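You operate a simulated robot arm through the tools that you are given. There is no shell and no other tool.

You run a simulated two-armed robot. Do the job below in one go: nothing can be reset, and whatever is moved stays where it is left.

## Task
Wipe the oil off the granite slab and set the hub on it.
Fine: pad and hub are in the blue drawer; put the pad back and shut the drawer. Where these are worked on the way, their far stop is far enough and under half their travel is too little: blue drawer. What is to be rubbed or washed off counts as gone when no trace of it is left.

Only the result counts: the job must be done as asked and must still hold three seconds after the hand-in. Knocking over, shifting, dropping, spilling or breaking anything else fails it.

## Robot
Two 7-joint arms with two-finger parallel grippers on one trunk, on a base that moves. Base frame: it is fixed to the floor where the robot stands at the start and does not move with it; the origin is under the middle of the robot, x ahead of it, y to its left, z up. Units: mm, degrees, N and s.
The left shoulder is at the start at [60, 143, 901], the right one opposite. With the tool pointing down near the work surface each hand reaches from about 320 to 740 mm from the robot's upright axis, wherever it stands, measured 20 degrees to its own side. Places, roughly: blue drawer [700, 100, 700]; blue drawer tray [800, 100, 700]; end plate [1250, -250, 1000]; oil stain [900, -700, 1000]; slab top [1000, -700, 1000]. Payload 1.57 kg a hand.
The tool frame of a hand sits at the grasp point between the pads (the TCP): z along the fingers, y along the line on which they close. The tips reach 30 mm beyond it. The gripper opens to 110 mm. The fingers are 24 mm wide and 12 mm thick; the gripper's body (48 by 112 mm) begins 78 mm behind the TCP.
Orientation is that of the tool frame in the base frame, as a unit quaternion [x, y, z, w]. With the fingers straight down and closing along the base's y, the tool's x points along the base's -x, its y along +y and its z along -z.

## Interface
- The arms move only by the tool apply_moves. It takes "left_steps", "right_steps" or both (then of equal length, played together; a hand with none holds still); each is a list of rows, each a list of 7 numbers: the shift along the tool's x, y, z in mm, then the turn, a rotation vector about the tool's x, y, z in degrees, then the gripper command, from -1 (shut) to 1 (fully open), values between in proportion. In form: [[tx, ty, tz, ax, ay, az, grip], ...]. A call has 1 to 20 rows; each row shifts and turns the commanded pose from where the row before left it, along the tool's axes as they then stand. A row lasts 0.2 s, in which the tool goes at most 50 mm and 8.6 degrees; a call with a longer step from one row to the next is refused whole, and so is a gripper value outside its range. Where a pose cannot be reached the arm comes as near as it can. A force on the tool above 40 N (or 10 N above the force at the start of the call, whichever is more), or a blocked arm, ends the call early, and 0.2 s more pass. Each finger travels about 45 mm/s and halts on what it meets, pressing with about 32 N; the grip force reading is that of the motor and also rises with nothing between the fingers. The clock runs only during rows and for 0.2 s after the last one: add rows that do not move to give the fingers time. It gives the time, the measured TCP pose, the force on the tool (base axes), the opening and the grip force at its end, in the units of the frame above (readings bear some noise), with the torque about the TCP (base axes, N m) and any sound that the robot's microphone picked up.
- Cameras (640 x 400 px; columns grow to the right, rows downward): "scene" is now at [47, -24.2, 1511.1]; the picture's right is [-0.27, -0.96, 0.00], its down [-0.83, 0.23, -0.51] and it looks along [0.49, -0.14, -0.86] (base axes); focal length 282 px, centre (320, 200). "left" rides on the left gripper at [70, -16, -141] in its tool frame; the picture's right is [0.23, 0.97, 0.00], its down [-0.86, 0.20, -0.48] and it looks along [-0.47, 0.11, 0.88] (tool axes); focal length 222 px, centre (320, 200). "right" rides on the right gripper at [70, 16, -141] in its tool frame; the picture's right is [-0.23, 0.97, 0.00], its down [-0.86, -0.20, -0.48] and it looks along [-0.47, -0.11, 0.88] (tool axes); focal length 222 px, centre (320, 200). There is no depth. A picture from a camera that has moved, and an enlarged one, comes with that camera's place and axes in the base frame and with its lens. The place of the scene camera against the robot may be out by one fixed shift of up to 25 mm in any direction.
- get_image(camera): a new picture of that camera. It takes no simulated time.
- raise_lower(by): slides the trunk up (or, below 0, down) by that many mm; the arms and the scene camera ride with it, the base frame stays. It gives what a move gives, with no picture.
- base_move(legs): drives the robot by 1 to 6 legs, each [ahead, left, turn to the left] in mm, mm and degrees, along the robot's own axes; the way and the turn of a leg run together, so that a leg with both is an arc; at most 1500 mm and 180 degrees a leg. The arms and the cameras ride along, it lands a little off, and it stops where it bumps. It gives what a move gives.
- head_to(pan, tilt): turns the head with the scene camera to pan (to the left, within 86 degrees either way) and tilt (down, from -29 to 69), counted from straight ahead of the robot. It gives what a move gives.
- zoom(camera, box): a new picture of the part [left, top, right, bottom] of that camera's present view, enlarged. It takes no simulated time.
- close_job(): hands the job in; it is judged then, once.

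Nothing tells you exact positions but the pictures and the camera data. Unless the task says otherwise, let go and move clear before handing in.

The tools are called as a command line: name --argument value ..., lists and objects as JSON in quotes. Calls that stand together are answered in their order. apply_moves: Moves the arms, as the interface text tells. Its arguments: {"type":"object","properties":{"left_steps":{"type":"array","items":{"type":"array","items":{"type":"number"}}},"right_steps":{"type":"array","items":{"type":"array","items":{"type":"number"}}}},"required":[]} The other tools are called the same way: raise_lower (by) moves the trunk up or down; base_move (legs) drives the base; head_to (pan, tilt) turns the head that bears the scene camera; get_image (camera) takes a picture; zoom (camera, box) takes an enlarged picture of a part of a camera's view; close_job () hands the job in.

At the start:

```text
clock: 0.0
left_position: [456.5, -62.4, 1000.3]
left_orientation: [0.0, 1.0, 0.0, 0.001]
left_force: [0.1, -0.5, 0.6]
left_torque: [-0.02, 0.0, 0.0]
left_width: 109.6
left_grasp_force: 0.0
right_position: [363.9, -421.7, 1000.1]
right_orientation: [0.0, 1.0, 0.0, 0.0]
right_force: [-0.1, 0.0, -0.1]
right_torque: [0.01, 0.01, 0.02]
right_width: 109.9
right_grasp_force: 0.2
trunk travel left (down, up): [-500.0, 90.0]
robot x, y, heading: [1.8, -1.2, -0.0]
head pan, tilt (commanded): [-15.7, 59.2]
```

scene: 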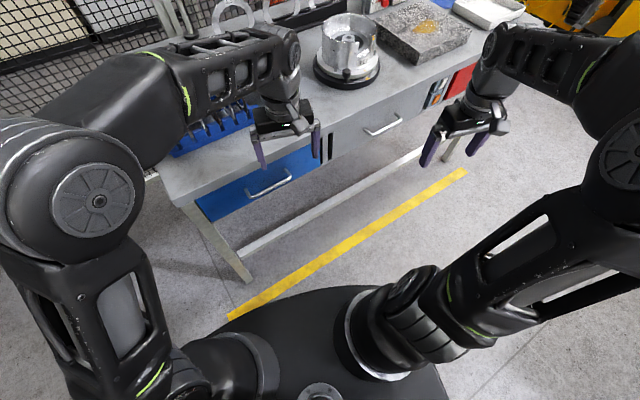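
right: 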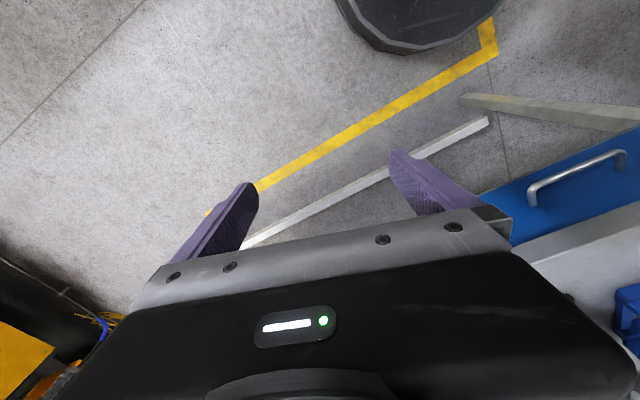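
left: 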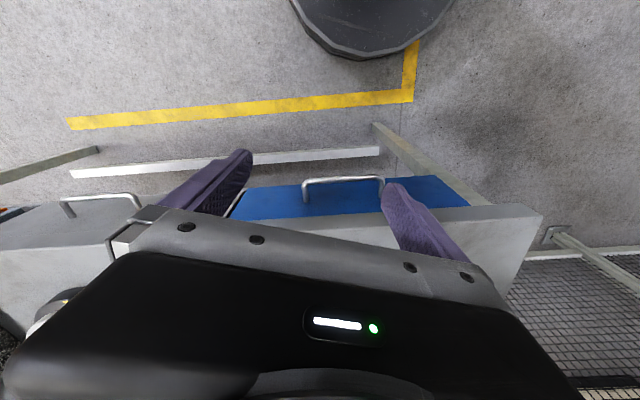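

I see a workbench ahead with a blue drawer at its left end, a round metal fixture and the granite slab with an orange-brown stain further right. I'll look around with the head first to locate everything before moving.

head_to --pan 5 --tilt 40

get_image --camera "scene"

head_to --pan -35 --tilt 35

get_image --camera "scene"

```text
clock: 0.8
left_position: [457.3, -62.8, 999.6]
left_orientation: [0.0, 1.0, -0.001, 0.0]
left_force: [-0.5, 1.0, 0.1]
left_torque: [-0.03, -0.01, -0.02]
left_width: 110.1
left_grasp_force: 0.0
right_position: [362.0, -420.1, 999.4]
right_orientation: [0.0, 1.0, 0.0, 0.0]
right_force: [0.6, -0.4, 0.2]
right_torque: [0.01, 0.01, 0.0]
right_width: 109.7
right_grasp_force: 0.1
trunk travel left (down, up): [-500.0, 90.0]
robot x, y, heading: [-3.9, -1.8, 0.1]
head pan, tilt (commanded): [5.0, 40.0]
```

```text
taken
camera scene: at [66.7, 1.3, 1536.8], right [0.09, -1.0, 0.0], down [-0.64, -0.06, -0.77], along [0.76, 0.07, -0.64], focal length 282 px, centre (320, 200)
```

scene: 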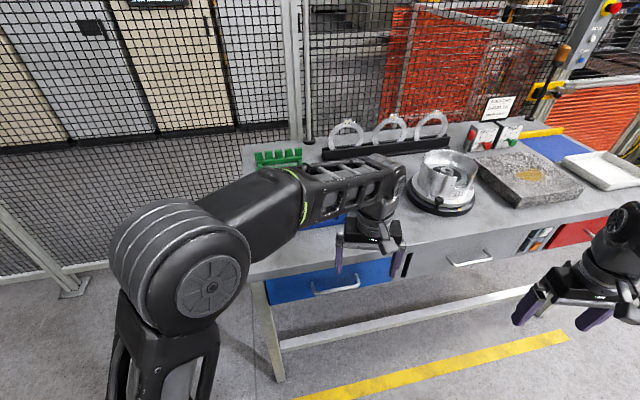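

```text
clock: 1.9
left_position: [456.7, -63.6, 999.3]
left_orientation: [0.0, 1.0, 0.0, 0.0]
left_force: [0.3, 0.3, 0.4]
left_torque: [-0.01, -0.02, -0.03]
left_width: 109.9
left_grasp_force: 0.1
right_position: [363.9, -420.2, 1000.0]
right_orientation: [0.0, 1.0, 0.0, 0.0]
right_force: [-0.5, -0.3, -0.2]
right_torque: [-0.02, -0.02, -0.03]
right_width: 109.8
right_grasp_force: 0.0
trunk travel left (down, up): [-500.0, 90.0]
robot x, y, heading: [-3.3, 2.4, -0.1]
head pan, tilt (commanded): [-35.0, 35.0]
```

```text
taken
camera scene: at [54.2, -56.4, 1544.5], right [-0.57, -0.82, 0.0], down [-0.47, 0.33, -0.82], along [0.67, -0.47, -0.57], focal length 282 px, centre (320, 200)
```

scene: 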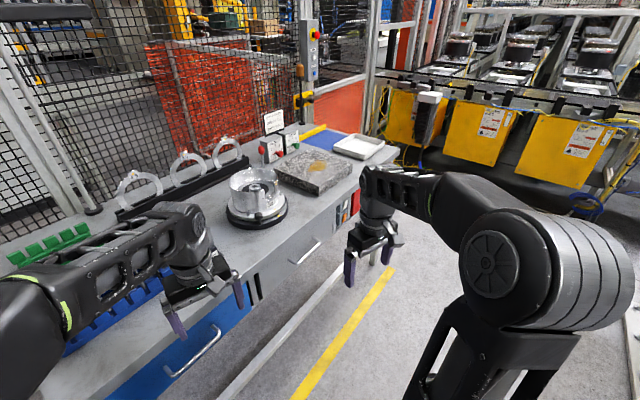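

The bench runs diagonally to the robot, with the blue drawer's handle low at the left end. I'll zoom in on the drawer, slab and the rest to identify details.

zoom --camera "scene" --box '[180, 100, 420, 250]'

head_to --pan 8 --tilt 50

zoom --camera "scene" --box '[220, 80, 460, 230]'

get_image --camera "scene"

```text
2.67 times, centred on (300, 175) of scene
camera zoom: at [54.2, -56.4, 1544.5], right [-0.57, -0.82, 0.0], down [-0.47, 0.33, -0.82], along [0.67, -0.47, -0.57], focal length 753 px, centre (373, 267)
```

zoom: 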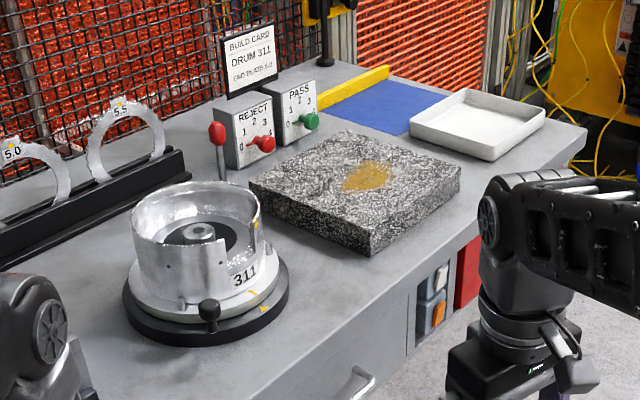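

```text
clock: 3.0
left_position: [457.3, -63.4, 999.1]
left_orientation: [0.0, 1.0, 0.0, 0.0]
left_force: [-0.2, -0.2, 0.1]
left_torque: [-0.03, 0.01, -0.01]
left_width: 110.1
left_grasp_force: 0.1
right_position: [363.6, -420.3, 1000.2]
right_orientation: [0.0, 1.0, -0.001, 0.0]
right_force: [0.1, 0.1, 0.2]
right_torque: [0.01, 0.03, 0.01]
right_width: 110.0
right_grasp_force: 0.1
trunk travel left (down, up): [-500.0, 90.0]
robot x, y, heading: [-0.6, -2.6, -0.1]
head pan, tilt (commanded): [8.0, 50.0]
```

```text
2.67 times, centred on (340, 155) of scene
camera zoom: at [58.3, 4.6, 1522.8], right [0.14, -0.99, 0.0], down [-0.76, -0.11, -0.64], along [0.64, 0.09, -0.77], focal length 753 px, centre (267, 320)
```

zoom: 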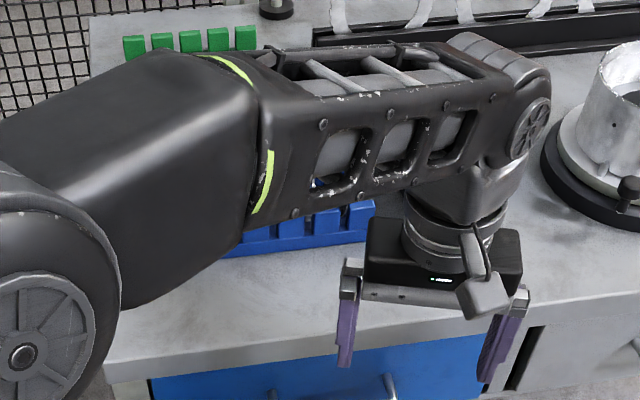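

```text
taken
camera scene: at [58.3, 4.6, 1522.8], right [0.14, -0.99, 0.0], down [-0.76, -0.11, -0.64], along [0.64, 0.09, -0.77], focal length 282 px, centre (320, 200)
```

scene: 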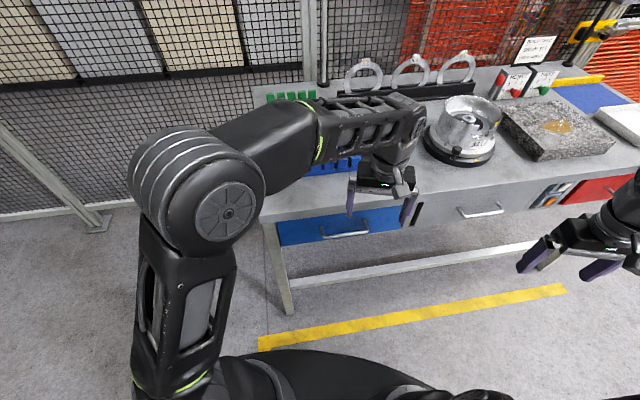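

The bench front runs about 17° off from my facing, and the drawer handle is about half a metre ahead at roughly z 775. I'll back off a little and turn to face the bench squarely, then look again with head and hand cameras.

base_move --legs '[[-120, 0, 0], [0, 0, 17.5]]'

head_to --pan -10 --tilt 45

get_image --camera "scene"

get_image --camera "right"

get_image --camera "left"

```text
clock: 5.2
left_position: [333.3, 76.9, 1000.0]
left_orientation: [-0.152, 0.988, 0.0, 0.0]
left_force: [-0.2, 0.4, -0.2]
left_torque: [-0.03, -0.01, 0.02]
left_width: 110.0
left_grasp_force: 0.1
right_position: [353.5, -292.0, 999.8]
right_orientation: [-0.152, 0.988, 0.0, 0.001]
right_force: [-0.6, 0.4, 0.2]
right_torque: [-0.01, 0.03, 0.02]
right_width: 109.9
right_grasp_force: 0.1
trunk travel left (down, up): [-500.0, 90.0]
robot x, y, heading: [-121.9, -0.7, 17.5]
head pan, tilt (commanded): [8.0, 50.0]
```

```text
clock: 6.0
left_position: [335.2, 77.5, 999.6]
left_orientation: [-0.152, 0.988, 0.0, 0.0]
left_force: [0.0, 0.2, -0.4]
left_torque: [0.05, 0.02, 0.02]
left_width: 110.4
left_grasp_force: 0.0
right_position: [352.9, -292.4, 999.2]
right_orientation: [-0.152, 0.988, 0.0, 0.0]
right_force: [-1.3, 1.2, 0.6]
right_torque: [0.01, -0.02, 0.0]
right_width: 109.9
right_grasp_force: 0.0
trunk travel left (down, up): [-500.0, 90.0]
robot x, y, heading: [-122.2, 1.0, 17.5]
head pan, tilt (commanded): [-10.0, 45.0]
```

```text
taken
camera scene: at [-56.7, -4.3, 1529.6], right [0.13, -0.99, 0.0], down [-0.7, -0.09, -0.71], along [0.7, 0.09, -0.71], focal length 282 px, centre (320, 200)
```

scene: 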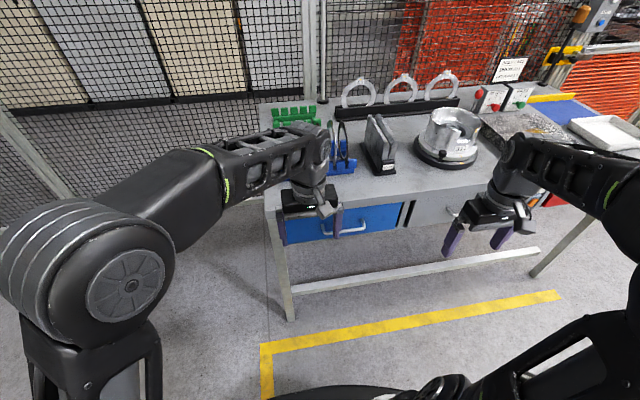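

```text
taken
camera right: at [282.2, -298.0, 1141.6], right [-0.08, 1.0, 0.0], down [0.88, 0.07, 0.48], along [0.48, 0.04, -0.88], focal length 222 px, centre (320, 200)
```

right: 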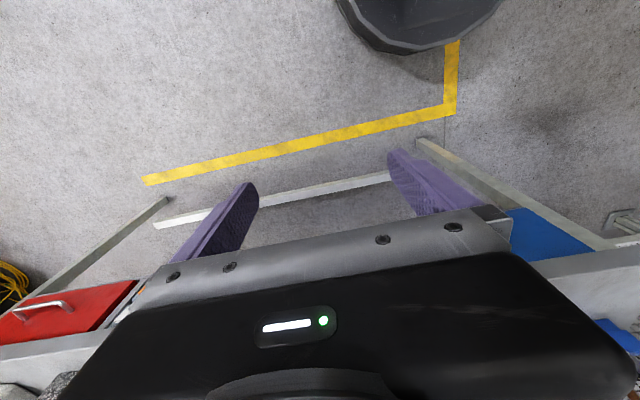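

```text
taken
camera left: at [272.4, 40.0, 1140.4], right [-0.51, 0.86, 0.0], down [0.76, 0.45, 0.48], along [0.41, 0.24, -0.88], focal length 222 px, centre (320, 200)
```

left: 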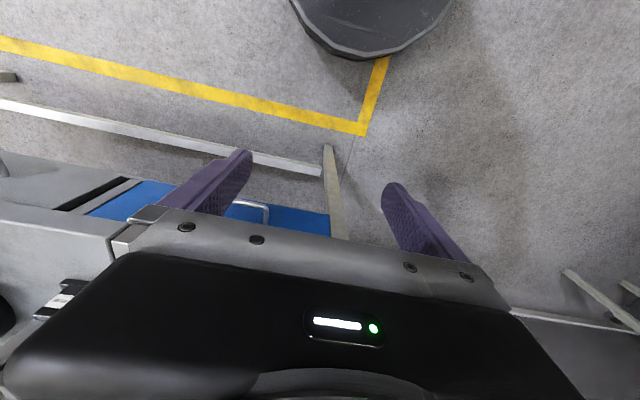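

zoom --camera "scene" --box '[250, 150, 490, 300]'

zoom --camera "scene" --box '[400, 60, 640, 210]'

zoom --camera "left" --box '[0, 100, 360, 325]'

```text
2.67 times, centred on (370, 225) of scene
camera zoom: at [-56.7, -4.3, 1529.6], right [0.13, -0.99, 0.0], down [-0.7, -0.09, -0.71], along [0.7, 0.09, -0.71], focal length 753 px, centre (187, 133)
```

zoom: 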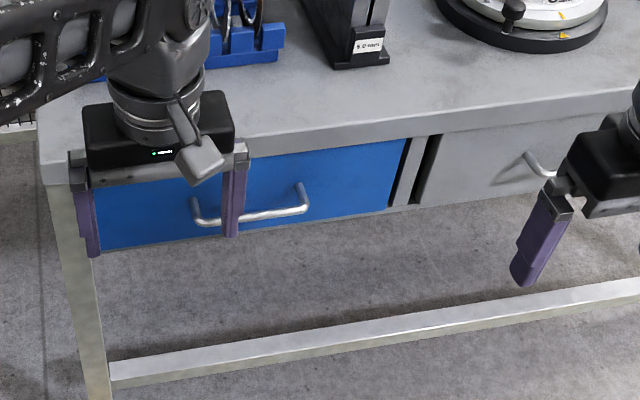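

```text
2.67 times, centred on (520, 135) of scene
camera zoom: at [-56.7, -4.3, 1529.6], right [0.13, -0.99, 0.0], down [-0.7, -0.09, -0.71], along [0.7, 0.09, -0.71], focal length 753 px, centre (-213, 373)
```

zoom: 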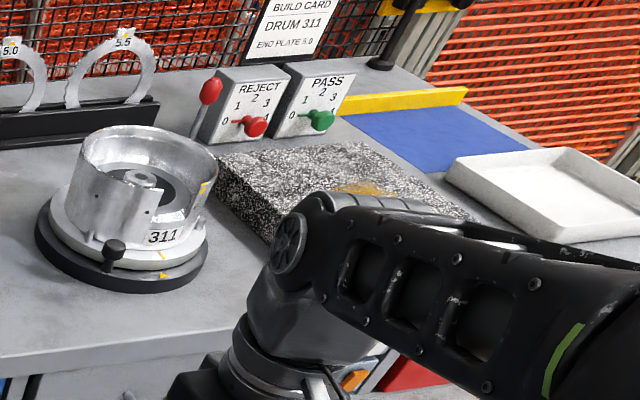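

```text
1.78 times, centred on (180, 212) of left
camera zoom: at [272.4, 40.0, 1140.4], right [-0.51, 0.86, 0.0], down [0.76, 0.45, 0.48], along [0.41, 0.24, -0.88], focal length 395 px, centre (569, 178)
```

zoom: 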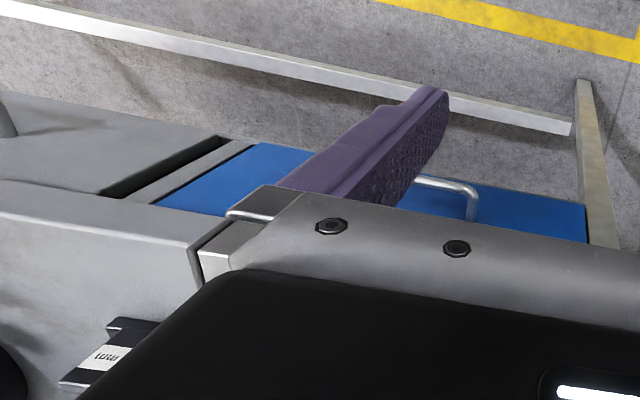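

The bench front is now square to me; the handle sits about 630 mm ahead and 210 mm right of my axis, which suits the right hand. I'll turn the right hand so it closes in the vertical plane and tilt it forward, then use its camera for a closer look at the handle.

apply_moves --right_steps '[[0, 0, 0, 0, 0, 8.2, 1], [0, 0, 0, 0, 0, 8.2, 1], [0, 0, 0, 0, 0, 8.2, 1], [0, 0, 0, 0, 0, 8.2, 1], [0, 0, 0, 0, 0, 8.2, 1], [0, 0, 0, 0, 0, 8.2, 1], [0, 0, 0, 0, 0, 8.2, 1], [0, 0, 0, 0, 0, 8.2, 1], [0, 0, 0, 0, 0, 8.2, 1], [0, 0, 0, 0, 0, 8.2, 1], [0, 0, 0, 0, 0, 8, 1], [0, 0, 0, -7.5, 0, 0, 1], [0, 0, 0, -7.5, 0, 0, 1], [0, 0, 0, -7.5, 0, 0, 1], [0, 0, 0, -7.5, 0, 0, 1], [0, 0, 0, -7.5, 0, 0, 1], [0, 0, 0, -7.5, 0, 0, 1]]'

get_image --camera "right"

get_image --camera "scene"

```text
clock: 9.6
left_position: [334.0, 76.8, 1000.0]
left_orientation: [-0.152, 0.988, 0.0, 0.0]
left_force: [-0.2, 0.3, -1.0]
left_torque: [0.0, 0.02, -0.01]
left_width: 110.1
left_grasp_force: 0.0
right_position: [353.0, -291.8, 999.7]
right_orientation: [0.547, 0.744, 0.309, 0.228]
right_force: [0.3, -0.6, 0.1]
right_torque: [0.01, 0.0, 0.03]
right_width: 110.1
right_grasp_force: 0.0
trunk travel left (down, up): [-500.0, 90.0]
robot x, y, heading: [-118.8, 0.4, 17.7]
head pan, tilt (commanded): [-10.0, 45.0]
```

```text
taken
camera right: at [247.7, -253.0, 1111.5], right [0.72, -0.01, 0.69], down [-0.2, -0.96, 0.2], along [0.66, -0.28, -0.7], focal length 222 px, centre (320, 200)
```

right: 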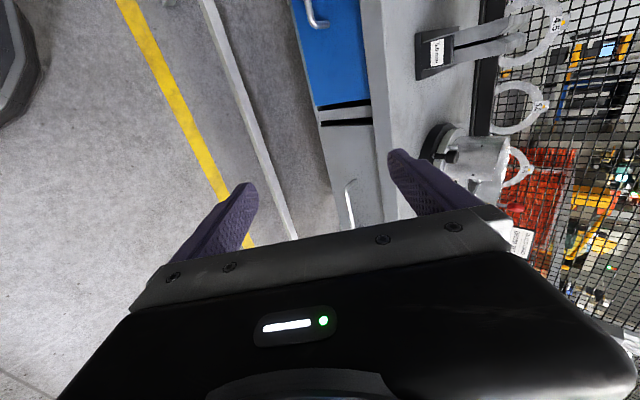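

```text
taken
camera scene: at [-57.1, -5.0, 1529.7], right [0.13, -0.99, 0.0], down [-0.7, -0.09, -0.71], along [0.7, 0.09, -0.71], focal length 282 px, centre (320, 200)
```

scene: 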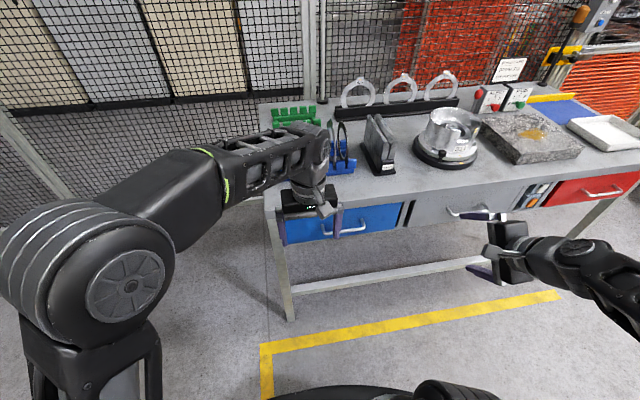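

Orientation came out as planned. Next I clear the left hand to its side and bring the right hand nearer to the drawer handle to see it from close up.

apply_moves --left_steps '[[0, 48, 0, 0, 0, 0, 1], [0, 48, 0, 0, 0, 0, 1], [0, 48, 0, 0, 0, 0, 1], [0, 48, 0, 0, 0, 0, 1], [0, 0, 0, 0, 0, 0, 1], [0, 0, 0, 0, 0, 0, 1], [0, 0, 0, 0, 0, 0, 1], [0, 0, 0, 0, 0, 0, 1], [0, 0, 0, 0, 0, 0, 1], [0, 0, 0, 0, 0, 0, 1], [0, 0, 0, 0, 0, 0, 1], [0, 0, 0, 0, 0, 0, 1]]' --right_steps '[[0, 0, 0, 0, 0, 0, 1], [0, 0, 0, 0, 0, 0, 1], [0, 0, 0, 0, 0, 0, 1], [0, 0, 0, 0, 0, 0, 1], [27, 0, 25, 0, 0, 0, 1], [27, 0, 25, 0, 0, 0, 1], [27, 0, 25, 0, 0, 0, 1], [27, 0, 25, 0, 0, 0, 1], [27, 0, 25, 0, 0, 0, 1], [27, 0, 25, 0, 0, 0, 1], [27, 0, 25, 0, 0, 0, 1], [27, 0, 25, 0, 0, 0, 1]]'

get_image --camera "right"

get_image --camera "scene"

```text
clock: 12.2
left_position: [276.2, 261.2, 999.0]
left_orientation: [-0.152, 0.988, -0.001, 0.0]
left_force: [-0.5, 0.0, 0.1]
left_torque: [-0.02, 0.01, -0.05]
left_width: 110.1
left_grasp_force: 0.0
right_position: [438.6, -44.8, 860.4]
right_orientation: [0.548, 0.744, 0.308, 0.227]
right_force: [0.5, -0.4, 0.3]
right_torque: [-0.04, -0.01, -0.01]
right_width: 110.1
right_grasp_force: 0.0
right hand out of reach, approached as far as the arm can: row 6, 7, 8
trunk travel left (down, up): [-500.0, 90.0]
robot x, y, heading: [-122.9, -1.8, 17.4]
head pan, tilt (commanded): [-10.0, 45.0]
```

```text
taken
camera right: at [334.5, -7.0, 973.1], right [0.73, -0.01, 0.69], down [-0.2, -0.96, 0.2], along [0.66, -0.28, -0.7], focal length 222 px, centre (320, 200)
```

right: 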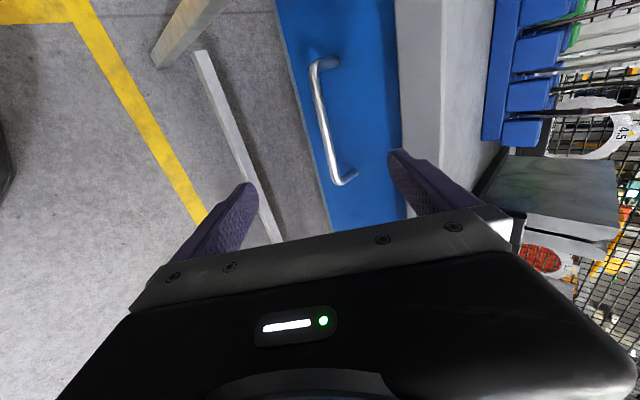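

```text
taken
camera scene: at [-56.1, -3.8, 1529.6], right [0.13, -0.99, 0.0], down [-0.7, -0.09, -0.71], along [0.7, 0.09, -0.71], focal length 282 px, centre (320, 200)
```

scene: 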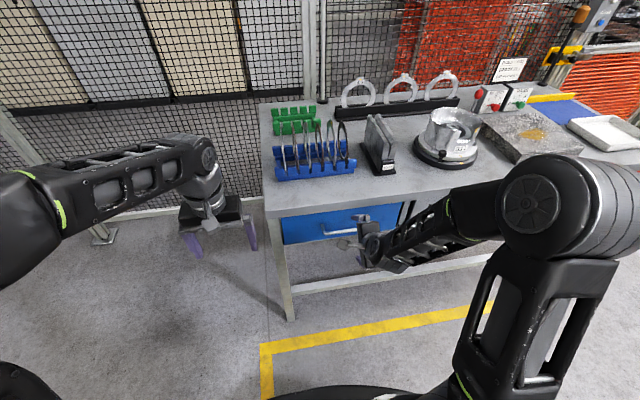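

I have a clear close view of the handle: a bar about 145 mm long, about 140 mm beyond the right TCP. I'll advance part way to triangulate it.

apply_moves --right_steps '[[0, 3, 25, 0, 0, 0, 1], [0, 3, 25, 0, 0, 0, 1], [0, 4, 25, 0, 0, 0, 1], [0, 0, 0, 0, 0, 0, 1]]'

get_image --camera "right"

```text
clock: 13.2
left_position: [275.8, 261.4, 1000.8]
left_orientation: [-0.152, 0.988, 0.001, 0.0]
left_force: [-0.5, 0.7, -0.4]
left_torque: [-0.01, -0.01, 0.0]
left_width: 110.3
left_grasp_force: 0.0
right_position: [494.4, -29.6, 817.2]
right_orientation: [0.546, 0.745, 0.309, 0.226]
right_force: [0.3, 0.7, -1.1]
right_torque: [0.0, -0.01, 0.03]
right_width: 110.1
right_grasp_force: 0.1
trunk travel left (down, up): [-500.0, 90.0]
robot x, y, heading: [-120.4, -2.3, 17.2]
head pan, tilt (commanded): [-10.0, 45.0]
```

```text
taken
camera right: at [390.4, 8.6, 928.6], right [0.73, -0.01, 0.69], down [-0.2, -0.96, 0.2], along [0.66, -0.28, -0.7], focal length 222 px, centre (320, 200)
```

right: 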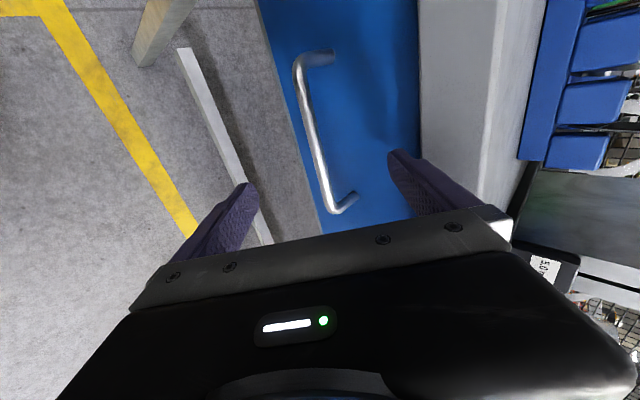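

Triangulation puts the bar centre near (528, 0, 781), standing about 42 mm off the drawer face. I'll narrow the gripper to about 40 mm, centre on the bar and advance part way, then check.

apply_moves --right_steps '[[4, 1, 0, 0, 0, 0, -0.27], [4, 1, 0, 0, 0, 0, -0.27], [4, 1, 0, 0, 0, 0, -0.27], [4, 0, 0, 0, 0, 0, -0.27], [0, 0, 10, 0, 0, 0, -0.27], [0, 0, 10, 0, 0, 0, -0.27], [0, 0, 0, 0, 0, 0, -0.27]]'

get_image --camera "right"

zoom --camera "scene" --box '[270, 170, 450, 282]'

```text
clock: 14.8
left_position: [275.6, 261.2, 1000.2]
left_orientation: [-0.153, 0.988, 0.0, 0.0]
left_force: [-0.2, -0.2, 0.4]
left_torque: [0.01, -0.01, -0.04]
left_width: 110.1
left_grasp_force: 0.0
right_position: [505.8, -10.7, 805.7]
right_orientation: [0.546, 0.745, 0.308, 0.227]
right_force: [-0.8, 0.8, 0.0]
right_torque: [0.01, 0.06, -0.03]
right_width: 40.5
right_grasp_force: 0.0
trunk travel left (down, up): [-500.0, 90.0]
robot x, y, heading: [-120.0, 0.7, 17.4]
head pan, tilt (commanded): [-10.0, 45.0]
```

```text
taken
camera right: at [400.9, 28.5, 917.6], right [0.73, -0.01, 0.69], down [-0.2, -0.96, 0.2], along [0.66, -0.28, -0.7], focal length 222 px, centre (320, 200)
```

right: 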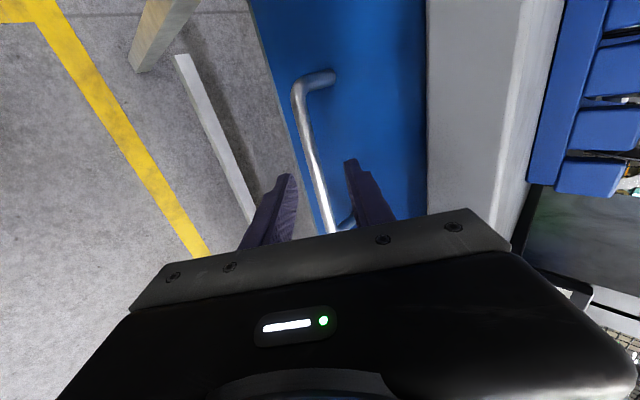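

```text
3.56 times, centred on (360, 226) of scene
camera zoom: at [-56.7, -4.3, 1529.7], right [0.13, -0.99, 0.0], down [-0.7, -0.09, -0.71], along [0.7, 0.09, -0.71], focal length 1004 px, centre (178, 108)
```

zoom: 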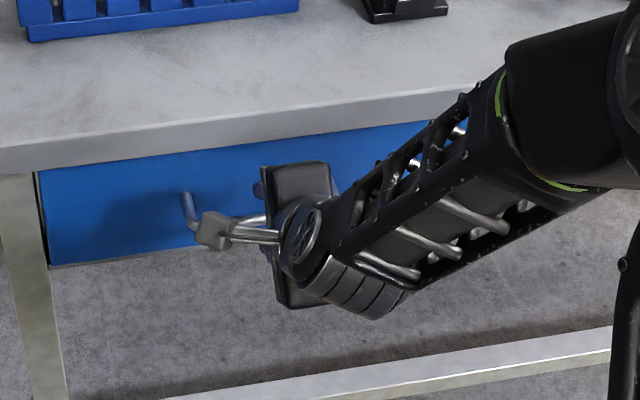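

The bar lies between the fingertips, slightly nearer the lower finger. I'll correct by 6 mm and advance around it.

apply_moves --right_steps '[[0, -6, 0, 0, 0, 0, -0.27], [0, 0, 8, 0, 0, 0, -0.27], [0, 0, 8, 0, 0, 0, -0.27], [0, 0, 6, 0, 0, 0, -0.27], [0, 0, 0, 0, 0, 0, -0.27]]'

get_image --camera "right"

```text
clock: 16.0
left_position: [275.1, 260.8, 1001.0]
left_orientation: [-0.152, 0.988, 0.0, 0.0]
left_force: [-0.1, -0.5, -0.2]
left_torque: [-0.02, 0.02, 0.02]
left_width: 110.1
left_grasp_force: 0.0
right_position: [516.4, -7.1, 786.4]
right_orientation: [0.546, 0.745, 0.309, 0.226]
right_force: [-0.1, 0.3, 0.0]
right_torque: [-0.01, -0.01, 0.01]
right_width: 40.2
right_grasp_force: 0.0
trunk travel left (down, up): [-500.0, 90.0]
robot x, y, heading: [-119.3, -2.3, 17.4]
head pan, tilt (commanded): [-10.0, 45.0]
```

```text
taken
camera right: at [411.7, 31.5, 897.9], right [0.73, -0.01, 0.69], down [-0.2, -0.96, 0.2], along [0.66, -0.28, -0.7], focal length 222 px, centre (320, 200)
```

right: 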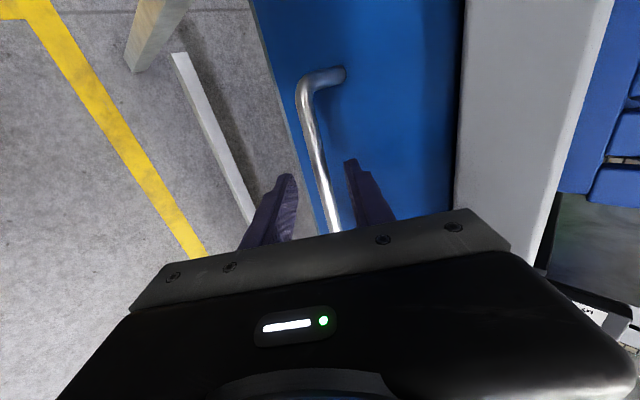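

The bar is centred between the fingers. Closing on it.

apply_moves --right_steps '[[0, 0, 0, 0, 0, 0, -1], [0, 0, 0, 0, 0, 0, -1], [0, 0, 0, 0, 0, 0, -1], [0, 0, 0, 0, 0, 0, -1]]'

get_image --camera "right"

```text
clock: 17.0
left_position: [275.8, 261.5, 1000.9]
left_orientation: [-0.152, 0.988, 0.0, 0.0]
left_force: [-0.2, 0.5, -0.5]
left_torque: [0.04, -0.02, -0.03]
left_width: 110.0
left_grasp_force: 0.0
right_position: [517.4, -8.4, 787.2]
right_orientation: [0.545, 0.745, 0.31, 0.228]
right_force: [1.4, -1.1, 15.5]
right_torque: [-0.36, -0.35, 0.41]
right_width: 11.7
right_grasp_force: 28.7
trunk travel left (down, up): [-500.0, 90.0]
robot x, y, heading: [-119.2, -1.3, 17.4]
head pan, tilt (commanded): [-10.0, 45.0]
```

```text
taken
camera right: at [411.6, 31.6, 899.6], right [0.72, -0.01, 0.69], down [-0.2, -0.96, 0.2], along [0.66, -0.28, -0.69], focal length 222 px, centre (320, 200)
```

right: 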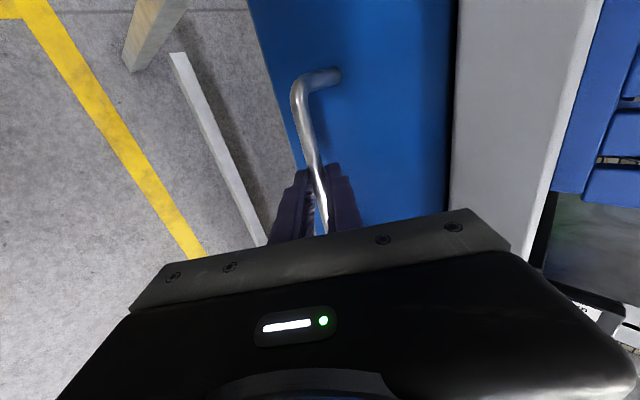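

Handle gripped (11.7 mm bar). Pulling gently straight back by 100 mm, first relieving 2 mm upward.

apply_moves --right_steps '[[0, 1, -1, 0, 0, 0, -1], [0, -7, -7, 0, 0, 0, -1], [0, -10, -10, 0, 0, 0, -1], [0, -10, -10, 0, 0, 0, -1], [0, -10, -10, 0, 0, 0, -1], [0, -10, -10, 0, 0, 0, -1], [0, -10, -10, 0, 0, 0, -1], [0, -10, -10, 0, 0, 0, -1], [0, 0, 0, 0, 0, 0, -1]]'

get_image --camera "scene"

get_image --camera "right"

```text
clock: 19.0
left_position: [275.1, 261.4, 1000.3]
left_orientation: [-0.152, 0.988, 0.001, 0.001]
left_force: [0.3, 0.6, 0.7]
left_torque: [0.05, -0.03, -0.01]
left_width: 109.9
left_grasp_force: 0.1
right_position: [425.4, -35.1, 788.5]
right_orientation: [0.546, 0.745, 0.309, 0.227]
right_force: [0.2, -3.6, 24.4]
right_torque: [-0.42, -0.44, 0.28]
right_width: 11.8
right_grasp_force: 29.0
trunk travel left (down, up): [-500.0, 90.0]
robot x, y, heading: [-125.2, -0.7, 17.7]
head pan, tilt (commanded): [-10.0, 45.0]
```

```text
taken
camera scene: at [-58.9, -4.6, 1529.8], right [0.13, -0.99, 0.0], down [-0.7, -0.09, -0.71], along [0.7, 0.09, -0.71], focal length 282 px, centre (320, 200)
```

scene: 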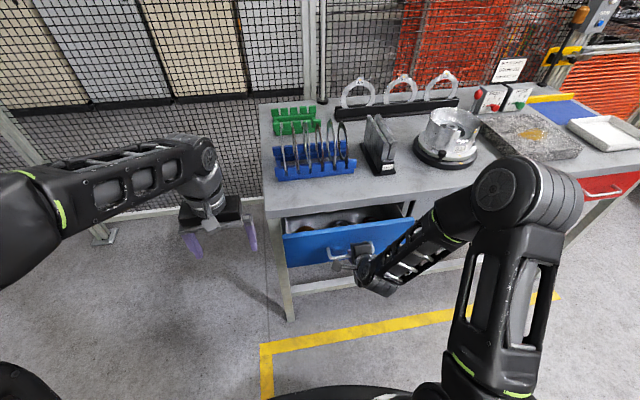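

```text
taken
camera right: at [320.5, 2.7, 899.8], right [0.72, -0.01, 0.69], down [-0.2, -0.96, 0.2], along [0.66, -0.28, -0.7], focal length 222 px, centre (320, 200)
```

right: 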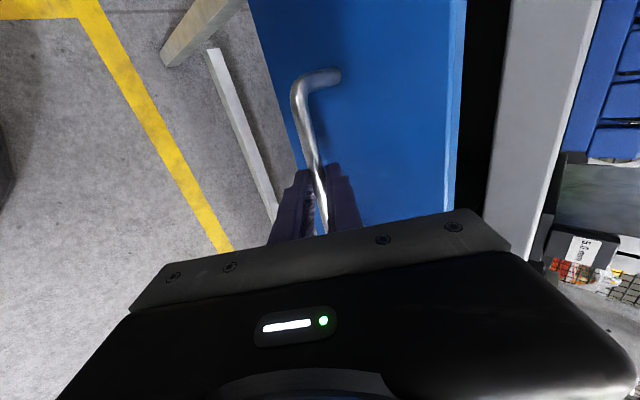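

The drawer slides well (about 95 mm out). I'll keep pulling, with a small downward correction to see how the vertical force responds.

apply_moves --right_steps '[[0, -1.5, 1.5, 0, 0, 0, -1], [0, -10, -10, 0, 0, 0, -1], [0, -10, -10, 0, 0, 0, -1], [0, -10, -10, 0, 0, 0, -1], [0, -10, -10, 0, 0, 0, -1], [0, -10, -10, 0, 0, 0, -1], [0, -10, -10, 0, 0, 0, -1], [0, 0, 0, 0, 0, 0, -1]]'

get_image --camera "scene"

```text
clock: 19.6
left_position: [275.8, 261.9, 999.7]
left_orientation: [-0.152, 0.988, 0.0, 0.0]
left_force: [0.6, 0.2, -0.2]
left_torque: [0.0, 0.01, -0.01]
left_width: 110.0
left_grasp_force: 0.1
right_position: [424.0, -36.7, 787.6]
right_orientation: [0.544, 0.743, 0.314, 0.231]
right_force: [-0.7, -0.7, 9.9]
right_torque: [-0.11, -0.17, 0.41]
right_width: 11.8
right_grasp_force: 28.7
trunk travel left (down, up): [-500.0, 90.0]
robot x, y, heading: [-123.1, -4.1, 17.3]
head pan, tilt (commanded): [-10.0, 45.0]
stopped in row 2 (right hand): the force on the tool passed its limit at 42 N (the readings are from after the stop); the commanded pose is now the measured one
```

```text
taken
camera scene: at [-56.9, -4.3, 1529.1], right [0.13, -0.99, 0.0], down [-0.7, -0.09, -0.71], along [0.7, 0.09, -0.71], focal length 282 px, centre (320, 200)
```

scene: 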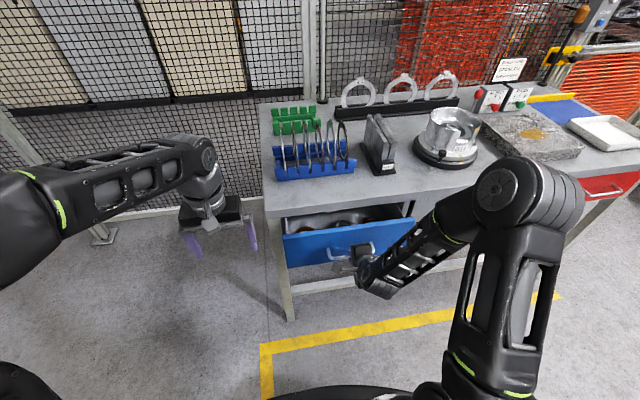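

Downward was the wrong way; the command is now reset to the measured pose. I'll ease up a little and pull on.

apply_moves --right_steps '[[0, 1.2, -1.2, 0, 0, 0, -1], [0, -5, -5, 0, 0, 0, -1], [0, -9, -9.3, 0, 0, 0, -1], [0, -9, -9.3, 0, 0, 0, -1], [0, -9, -9.3, 0, 0, 0, -1], [0, -9, -9.3, 0, 0, 0, -1], [0, -9, -9.3, 0, 0, 0, -1], [0, -9, -9.3, 0, 0, 0, -1], [0, 0, 0, 0, 0, 0, -1]]'

get_image --camera "scene"

```text
clock: 21.1
left_position: [275.0, 260.6, 999.7]
left_orientation: [-0.151, 0.989, 0.0, 0.0]
left_force: [-0.3, -0.3, 0.2]
left_torque: [-0.05, 0.02, 0.04]
left_width: 109.8
left_grasp_force: 0.1
right_position: [391.8, -46.9, 787.8]
right_orientation: [0.541, 0.74, 0.321, 0.237]
right_force: [1.4, 0.6, 15.4]
right_torque: [0.12, -0.25, 0.28]
right_width: 11.8
right_grasp_force: 29.1
right hand out of reach, approached as far as the arm can: row 5, 6, 7
trunk travel left (down, up): [-500.0, 90.0]
robot x, y, heading: [-117.6, -1.3, 17.3]
head pan, tilt (commanded): [-10.0, 45.0]
stopped in row 7 (right hand): the force on the tool passed its limit at 43 N (the readings are from after the stop); the commanded pose is now the measured one
```

```text
taken
camera scene: at [-56.9, -4.1, 1529.6], right [0.13, -0.99, 0.0], down [-0.7, -0.09, -0.71], along [0.7, 0.09, -0.71], focal length 282 px, centre (320, 200)
```

scene: 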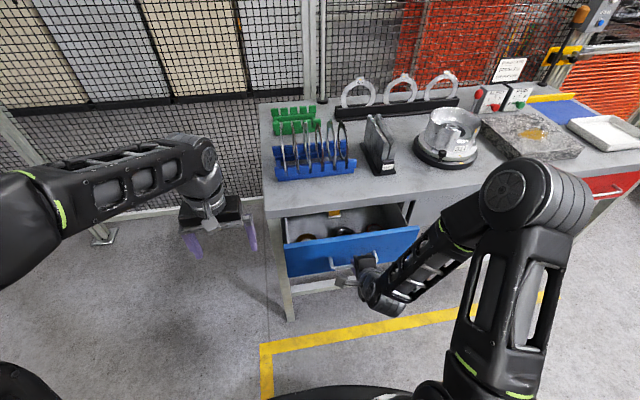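

The arm is near its inner limit here, so I'll pull the drawer further by backing the base while holding the handle.

base_move --legs '[[-80, 0, 0]]'

get_image --camera "scene"

```text
clock: 22.2
left_position: [197.9, 236.2, 1001.5]
left_orientation: [-0.151, 0.989, -0.001, 0.001]
left_force: [-0.7, 0.1, 0.3]
left_torque: [0.05, -0.04, -0.02]
left_width: 110.1
left_grasp_force: 0.1
right_position: [312.1, -71.8, 787.1]
right_orientation: [0.542, 0.74, 0.32, 0.237]
right_force: [-2.8, 4.7, 27.0]
right_torque: [-0.04, -0.5, 0.3]
right_width: 11.6
right_grasp_force: 28.7
trunk travel left (down, up): [-500.0, 90.0]
robot x, y, heading: [-196.4, -23.8, 17.4]
head pan, tilt (commanded): [-10.0, 45.0]
```

```text
taken
camera scene: at [-136.0, -27.9, 1529.9], right [0.13, -0.99, 0.0], down [-0.7, -0.09, -0.71], along [0.7, 0.09, -0.71], focal length 282 px, centre (320, 200)
```

scene: 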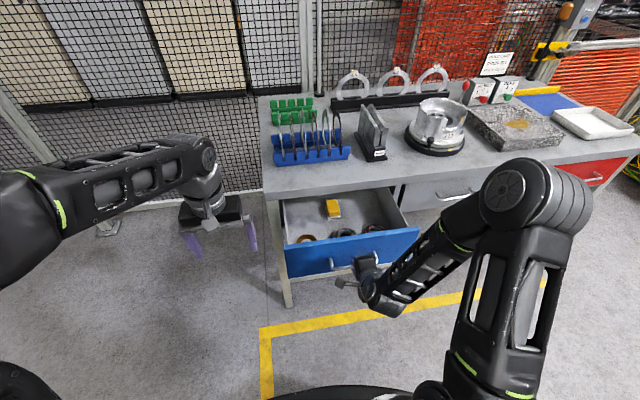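

The drawer now shows a yellow block (pad) and three round parts. I'll relieve the upward load and pull further toward the stop.

apply_moves --right_steps '[[0, 1.4, -1.4, 0, 0, 0, -1], [0, 0, 0, 0, 0, 0, -1]]'

base_move --legs '[[-50, 0, 0]]'

get_image --camera "scene"

zoom --camera "scene" --box '[250, 160, 450, 285]'

```text
clock: 22.8
left_position: [200.7, 235.4, 1000.1]
left_orientation: [-0.151, 0.989, 0.0, 0.0]
left_force: [0.4, 0.5, 1.5]
left_torque: [-0.01, 0.0, 0.01]
left_width: 110.0
left_grasp_force: 0.1
right_position: [312.9, -73.1, 787.2]
right_orientation: [0.543, 0.741, 0.318, 0.236]
right_force: [-1.2, 3.3, -4.7]
right_torque: [-0.38, -0.16, 0.08]
right_width: 11.8
right_grasp_force: 29.1
trunk travel left (down, up): [-500.0, 90.0]
robot x, y, heading: [-196.3, -24.2, 17.5]
head pan, tilt (commanded): [-10.0, 45.0]
```

```text
clock: 23.7
left_position: [152.2, 222.2, 999.6]
left_orientation: [-0.15, 0.989, 0.0, 0.0]
left_force: [-0.8, -1.0, 0.0]
left_torque: [0.02, 0.01, 0.02]
left_width: 109.9
left_grasp_force: 0.1
right_position: [264.3, -87.1, 788.1]
right_orientation: [0.543, 0.741, 0.318, 0.234]
right_force: [-2.4, 6.3, -12.0]
right_torque: [-0.26, 0.01, 0.34]
right_width: 11.9
right_grasp_force: 29.1
trunk travel left (down, up): [-500.0, 90.0]
robot x, y, heading: [-242.0, -38.4, 17.7]
head pan, tilt (commanded): [-10.0, 45.0]
```

```text
taken
camera scene: at [-180.9, -43.0, 1529.5], right [0.13, -0.99, 0.0], down [-0.7, -0.09, -0.71], along [0.7, 0.09, -0.71], focal length 282 px, centre (320, 200)
```

scene: 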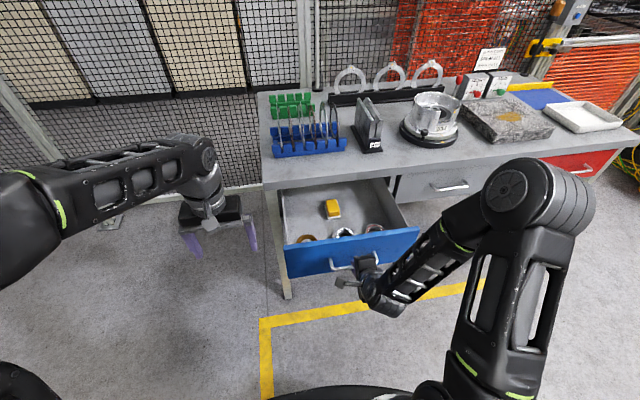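

```text
3.20 times, centred on (350, 222) of scene
camera zoom: at [-180.9, -43.0, 1529.5], right [0.13, -0.99, 0.0], down [-0.7, -0.09, -0.71], along [0.7, 0.09, -0.71], focal length 903 px, centre (224, 128)
```

zoom: 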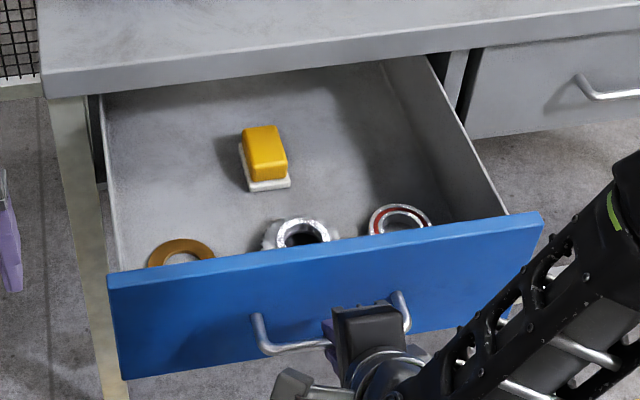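

Good, 265 mm out and still sliding. I can see the yellow-backed pad, a brass ring, a steel hub-like part and a red-sealed bearing. I'll pull a bit more to find the stop.

base_move --legs '[[-40, 0, 0]]'

zoom --camera "scene" --box '[250, 150, 450, 275]'

```text
clock: 24.6
left_position: [113.4, 209.1, 1000.4]
left_orientation: [-0.151, 0.989, 0.0, 0.0]
left_force: [-0.2, 0.2, 1.6]
left_torque: [-0.02, -0.02, -0.02]
left_width: 109.9
left_grasp_force: 0.0
right_position: [223.9, -100.0, 786.5]
right_orientation: [0.542, 0.741, 0.318, 0.235]
right_force: [-1.8, -1.1, -3.4]
right_torque: [-0.47, -0.21, 0.11]
right_width: 11.6
right_grasp_force: 29.5
trunk travel left (down, up): [-500.0, 90.0]
robot x, y, heading: [-281.5, -49.5, 17.3]
head pan, tilt (commanded): [-10.0, 45.0]
```

```text
3.20 times, centred on (350, 212) of scene
camera zoom: at [-220.4, -55.8, 1529.7], right [0.13, -0.99, 0.0], down [-0.7, -0.09, -0.71], along [0.7, 0.09, -0.71], focal length 903 px, centre (224, 160)
```

zoom: 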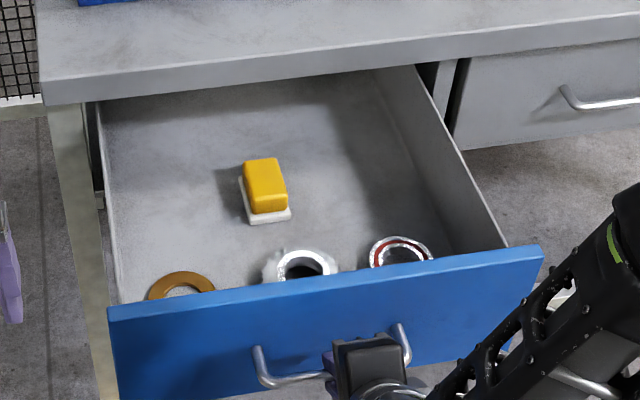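

base_move --legs '[[-40, 0, 0]]'

zoom --camera "scene" --box '[250, 150, 450, 275]'

```text
clock: 25.5
left_position: [73.8, 195.8, 1001.3]
left_orientation: [-0.151, 0.988, 0.0, 0.001]
left_force: [-0.5, 0.2, -0.5]
left_torque: [0.03, -0.06, 0.01]
left_width: 109.9
left_grasp_force: 0.1
right_position: [187.0, -112.2, 787.1]
right_orientation: [0.542, 0.741, 0.317, 0.235]
right_force: [-0.4, -2.4, 2.8]
right_torque: [-0.41, -0.31, 0.12]
right_width: 11.5
right_grasp_force: 29.5
trunk travel left (down, up): [-500.0, 90.0]
robot x, y, heading: [-318.9, -63.9, 17.5]
head pan, tilt (commanded): [-10.0, 45.0]
```

```text
3.20 times, centred on (350, 212) of scene
camera zoom: at [-258.7, -67.8, 1529.7], right [0.13, -0.99, 0.0], down [-0.7, -0.09, -0.71], along [0.7, 0.09, -0.71], focal length 903 px, centre (224, 160)
```

zoom: 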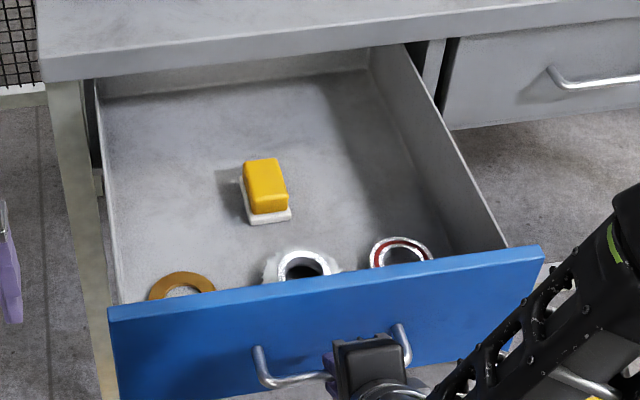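

base_move --legs '[[-30, 0, 0]]'

zoom --camera "scene" --box '[250, 150, 450, 275]'

```text
clock: 26.3
left_position: [47.0, 187.7, 1000.3]
left_orientation: [-0.151, 0.989, 0.0, 0.0]
left_force: [0.1, 0.4, 0.0]
left_torque: [0.01, -0.02, 0.02]
left_width: 110.0
left_grasp_force: 0.0
right_position: [159.0, -120.1, 788.1]
right_orientation: [0.543, 0.741, 0.317, 0.235]
right_force: [-1.3, -0.9, 3.9]
right_torque: [-0.34, -0.3, 0.14]
right_width: 11.9
right_grasp_force: 28.8
trunk travel left (down, up): [-500.0, 90.0]
robot x, y, heading: [-348.6, -73.6, 17.4]
head pan, tilt (commanded): [-10.0, 45.0]
```

```text
3.20 times, centred on (350, 212) of scene
camera zoom: at [-287.4, -76.6, 1529.7], right [0.13, -0.99, 0.0], down [-0.7, -0.09, -0.71], along [0.7, 0.09, -0.71], focal length 903 px, centre (224, 160)
```

zoom: 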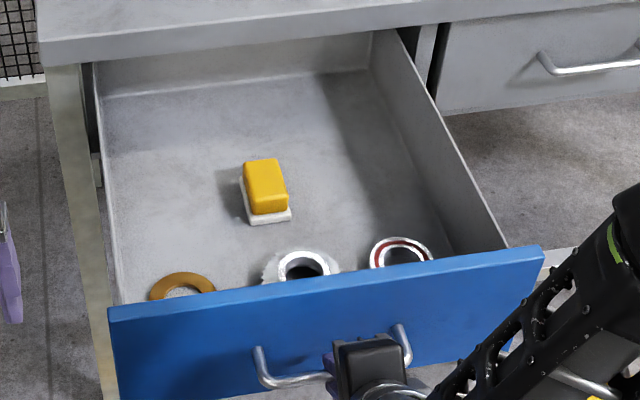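

The drawer is about 375 mm out with its back wall showing, so well beyond half. Now I'll release the handle carefully: open a little, back off along the fingers, then open wide.

apply_moves --right_steps '[[0, 0, 0, 0, 0, 0, -0.3], [0, 0, 0, 0, 0, 0, -0.3], [0, 0, 0, 0, 0, 0, -0.3], [0, 0, -10, 0, 0, 0, -0.3], [0, 0, -15, 0, 0, 0, -0.3], [0, 0, -25, 0, 0, 0, -0.3], [0, 0, -30, 0, 0, 0, 0], [0, 0, -30, 0, 0, 0, 1], [0, 0, 0, 0, 0, 0, 1]]'

get_image --camera "right"

get_image --camera "scene"

```text
clock: 28.3
left_position: [47.2, 188.3, 1000.2]
left_orientation: [-0.151, 0.989, 0.0, 0.0]
left_force: [-0.4, 0.1, 0.0]
left_torque: [0.01, -0.04, 0.01]
left_width: 109.9
left_grasp_force: 0.1
right_position: [170.3, -115.5, 825.1]
right_orientation: [0.543, 0.742, 0.316, 0.235]
right_force: [-1.4, -0.3, -2.5]
right_torque: [-0.1, 0.27, 0.07]
right_width: 99.7
right_grasp_force: 0.0
right hand out of reach, approached as far as the arm can: row 4, 5, 6, 7, 8
trunk travel left (down, up): [-500.0, 90.0]
robot x, y, heading: [-351.9, -75.1, 17.4]
head pan, tilt (commanded): [-10.0, 45.0]
```

```text
taken
camera right: at [64.0, -78.0, 934.4], right [0.71, -0.01, 0.71], down [-0.2, -0.96, 0.19], along [0.67, -0.28, -0.68], focal length 222 px, centre (320, 200)
```

right: 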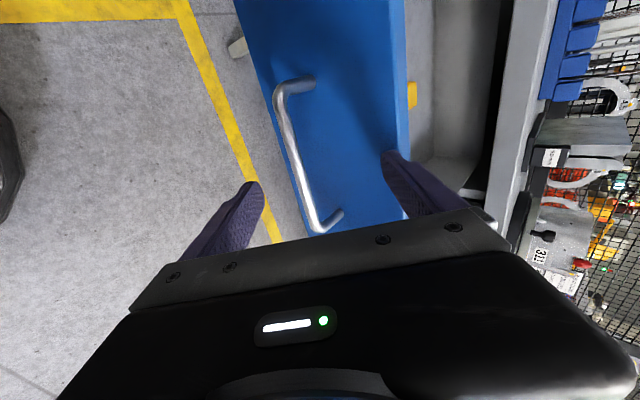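

```text
taken
camera scene: at [-285.3, -76.3, 1529.6], right [0.13, -0.99, 0.0], down [-0.7, -0.09, -0.71], along [0.7, 0.09, -0.71], focal length 282 px, centre (320, 200)
```

scene: 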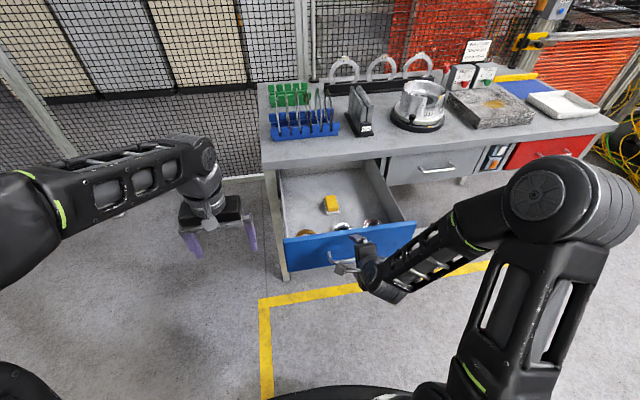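

The hand is off the bar but at its inner reach limit, so I'll lift straight up with the trunk to come clear of the drawer front.

raise_lower --by 88

get_image --camera "right"

get_image --camera "scene"

```text
clock: 29.5
left_position: [48.1, 187.4, 1089.5]
left_orientation: [-0.152, 0.988, 0.0, 0.0]
left_force: [-0.3, -0.8, 0.0]
left_torque: [0.0, 0.0, 0.0]
left_width: 110.3
left_grasp_force: 0.0
right_position: [171.4, -116.3, 912.9]
right_orientation: [0.543, 0.742, 0.315, 0.235]
right_force: [-0.3, -0.4, -0.5]
right_torque: [0.0, 0.0, -0.02]
right_width: 110.1
right_grasp_force: 0.0
trunk travel left (down, up): [-588.0, 2.0]
robot x, y, heading: [-349.6, -72.6, 17.3]
head pan, tilt (commanded): [-10.0, 45.0]
```

```text
taken
camera right: at [64.2, -77.9, 1022.4], right [0.71, -0.01, 0.71], down [-0.2, -0.96, 0.19], along [0.68, -0.28, -0.68], focal length 222 px, centre (320, 200)
```

right: 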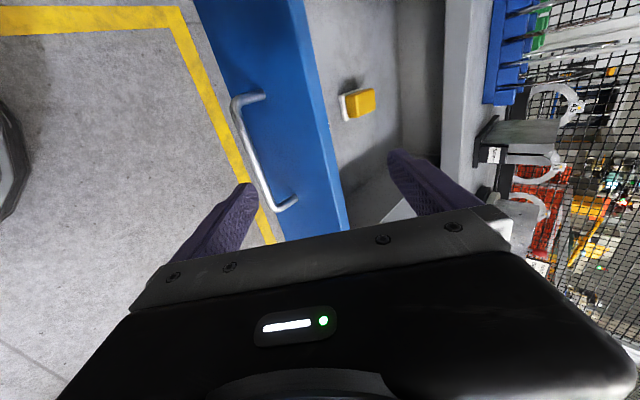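

```text
taken
camera scene: at [-285.2, -76.1, 1617.6], right [0.13, -0.99, 0.0], down [-0.7, -0.09, -0.71], along [0.7, 0.09, -0.71], focal length 282 px, centre (320, 200)
```

scene: 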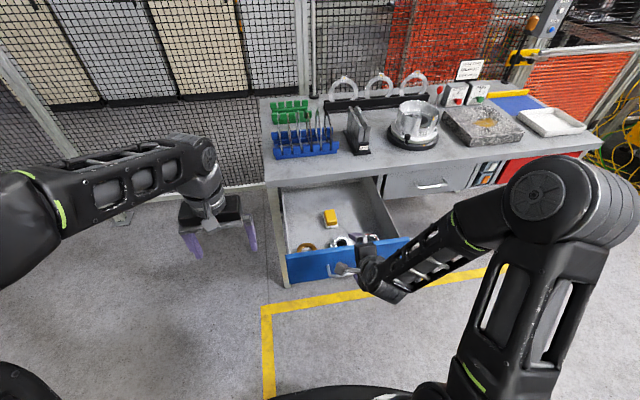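

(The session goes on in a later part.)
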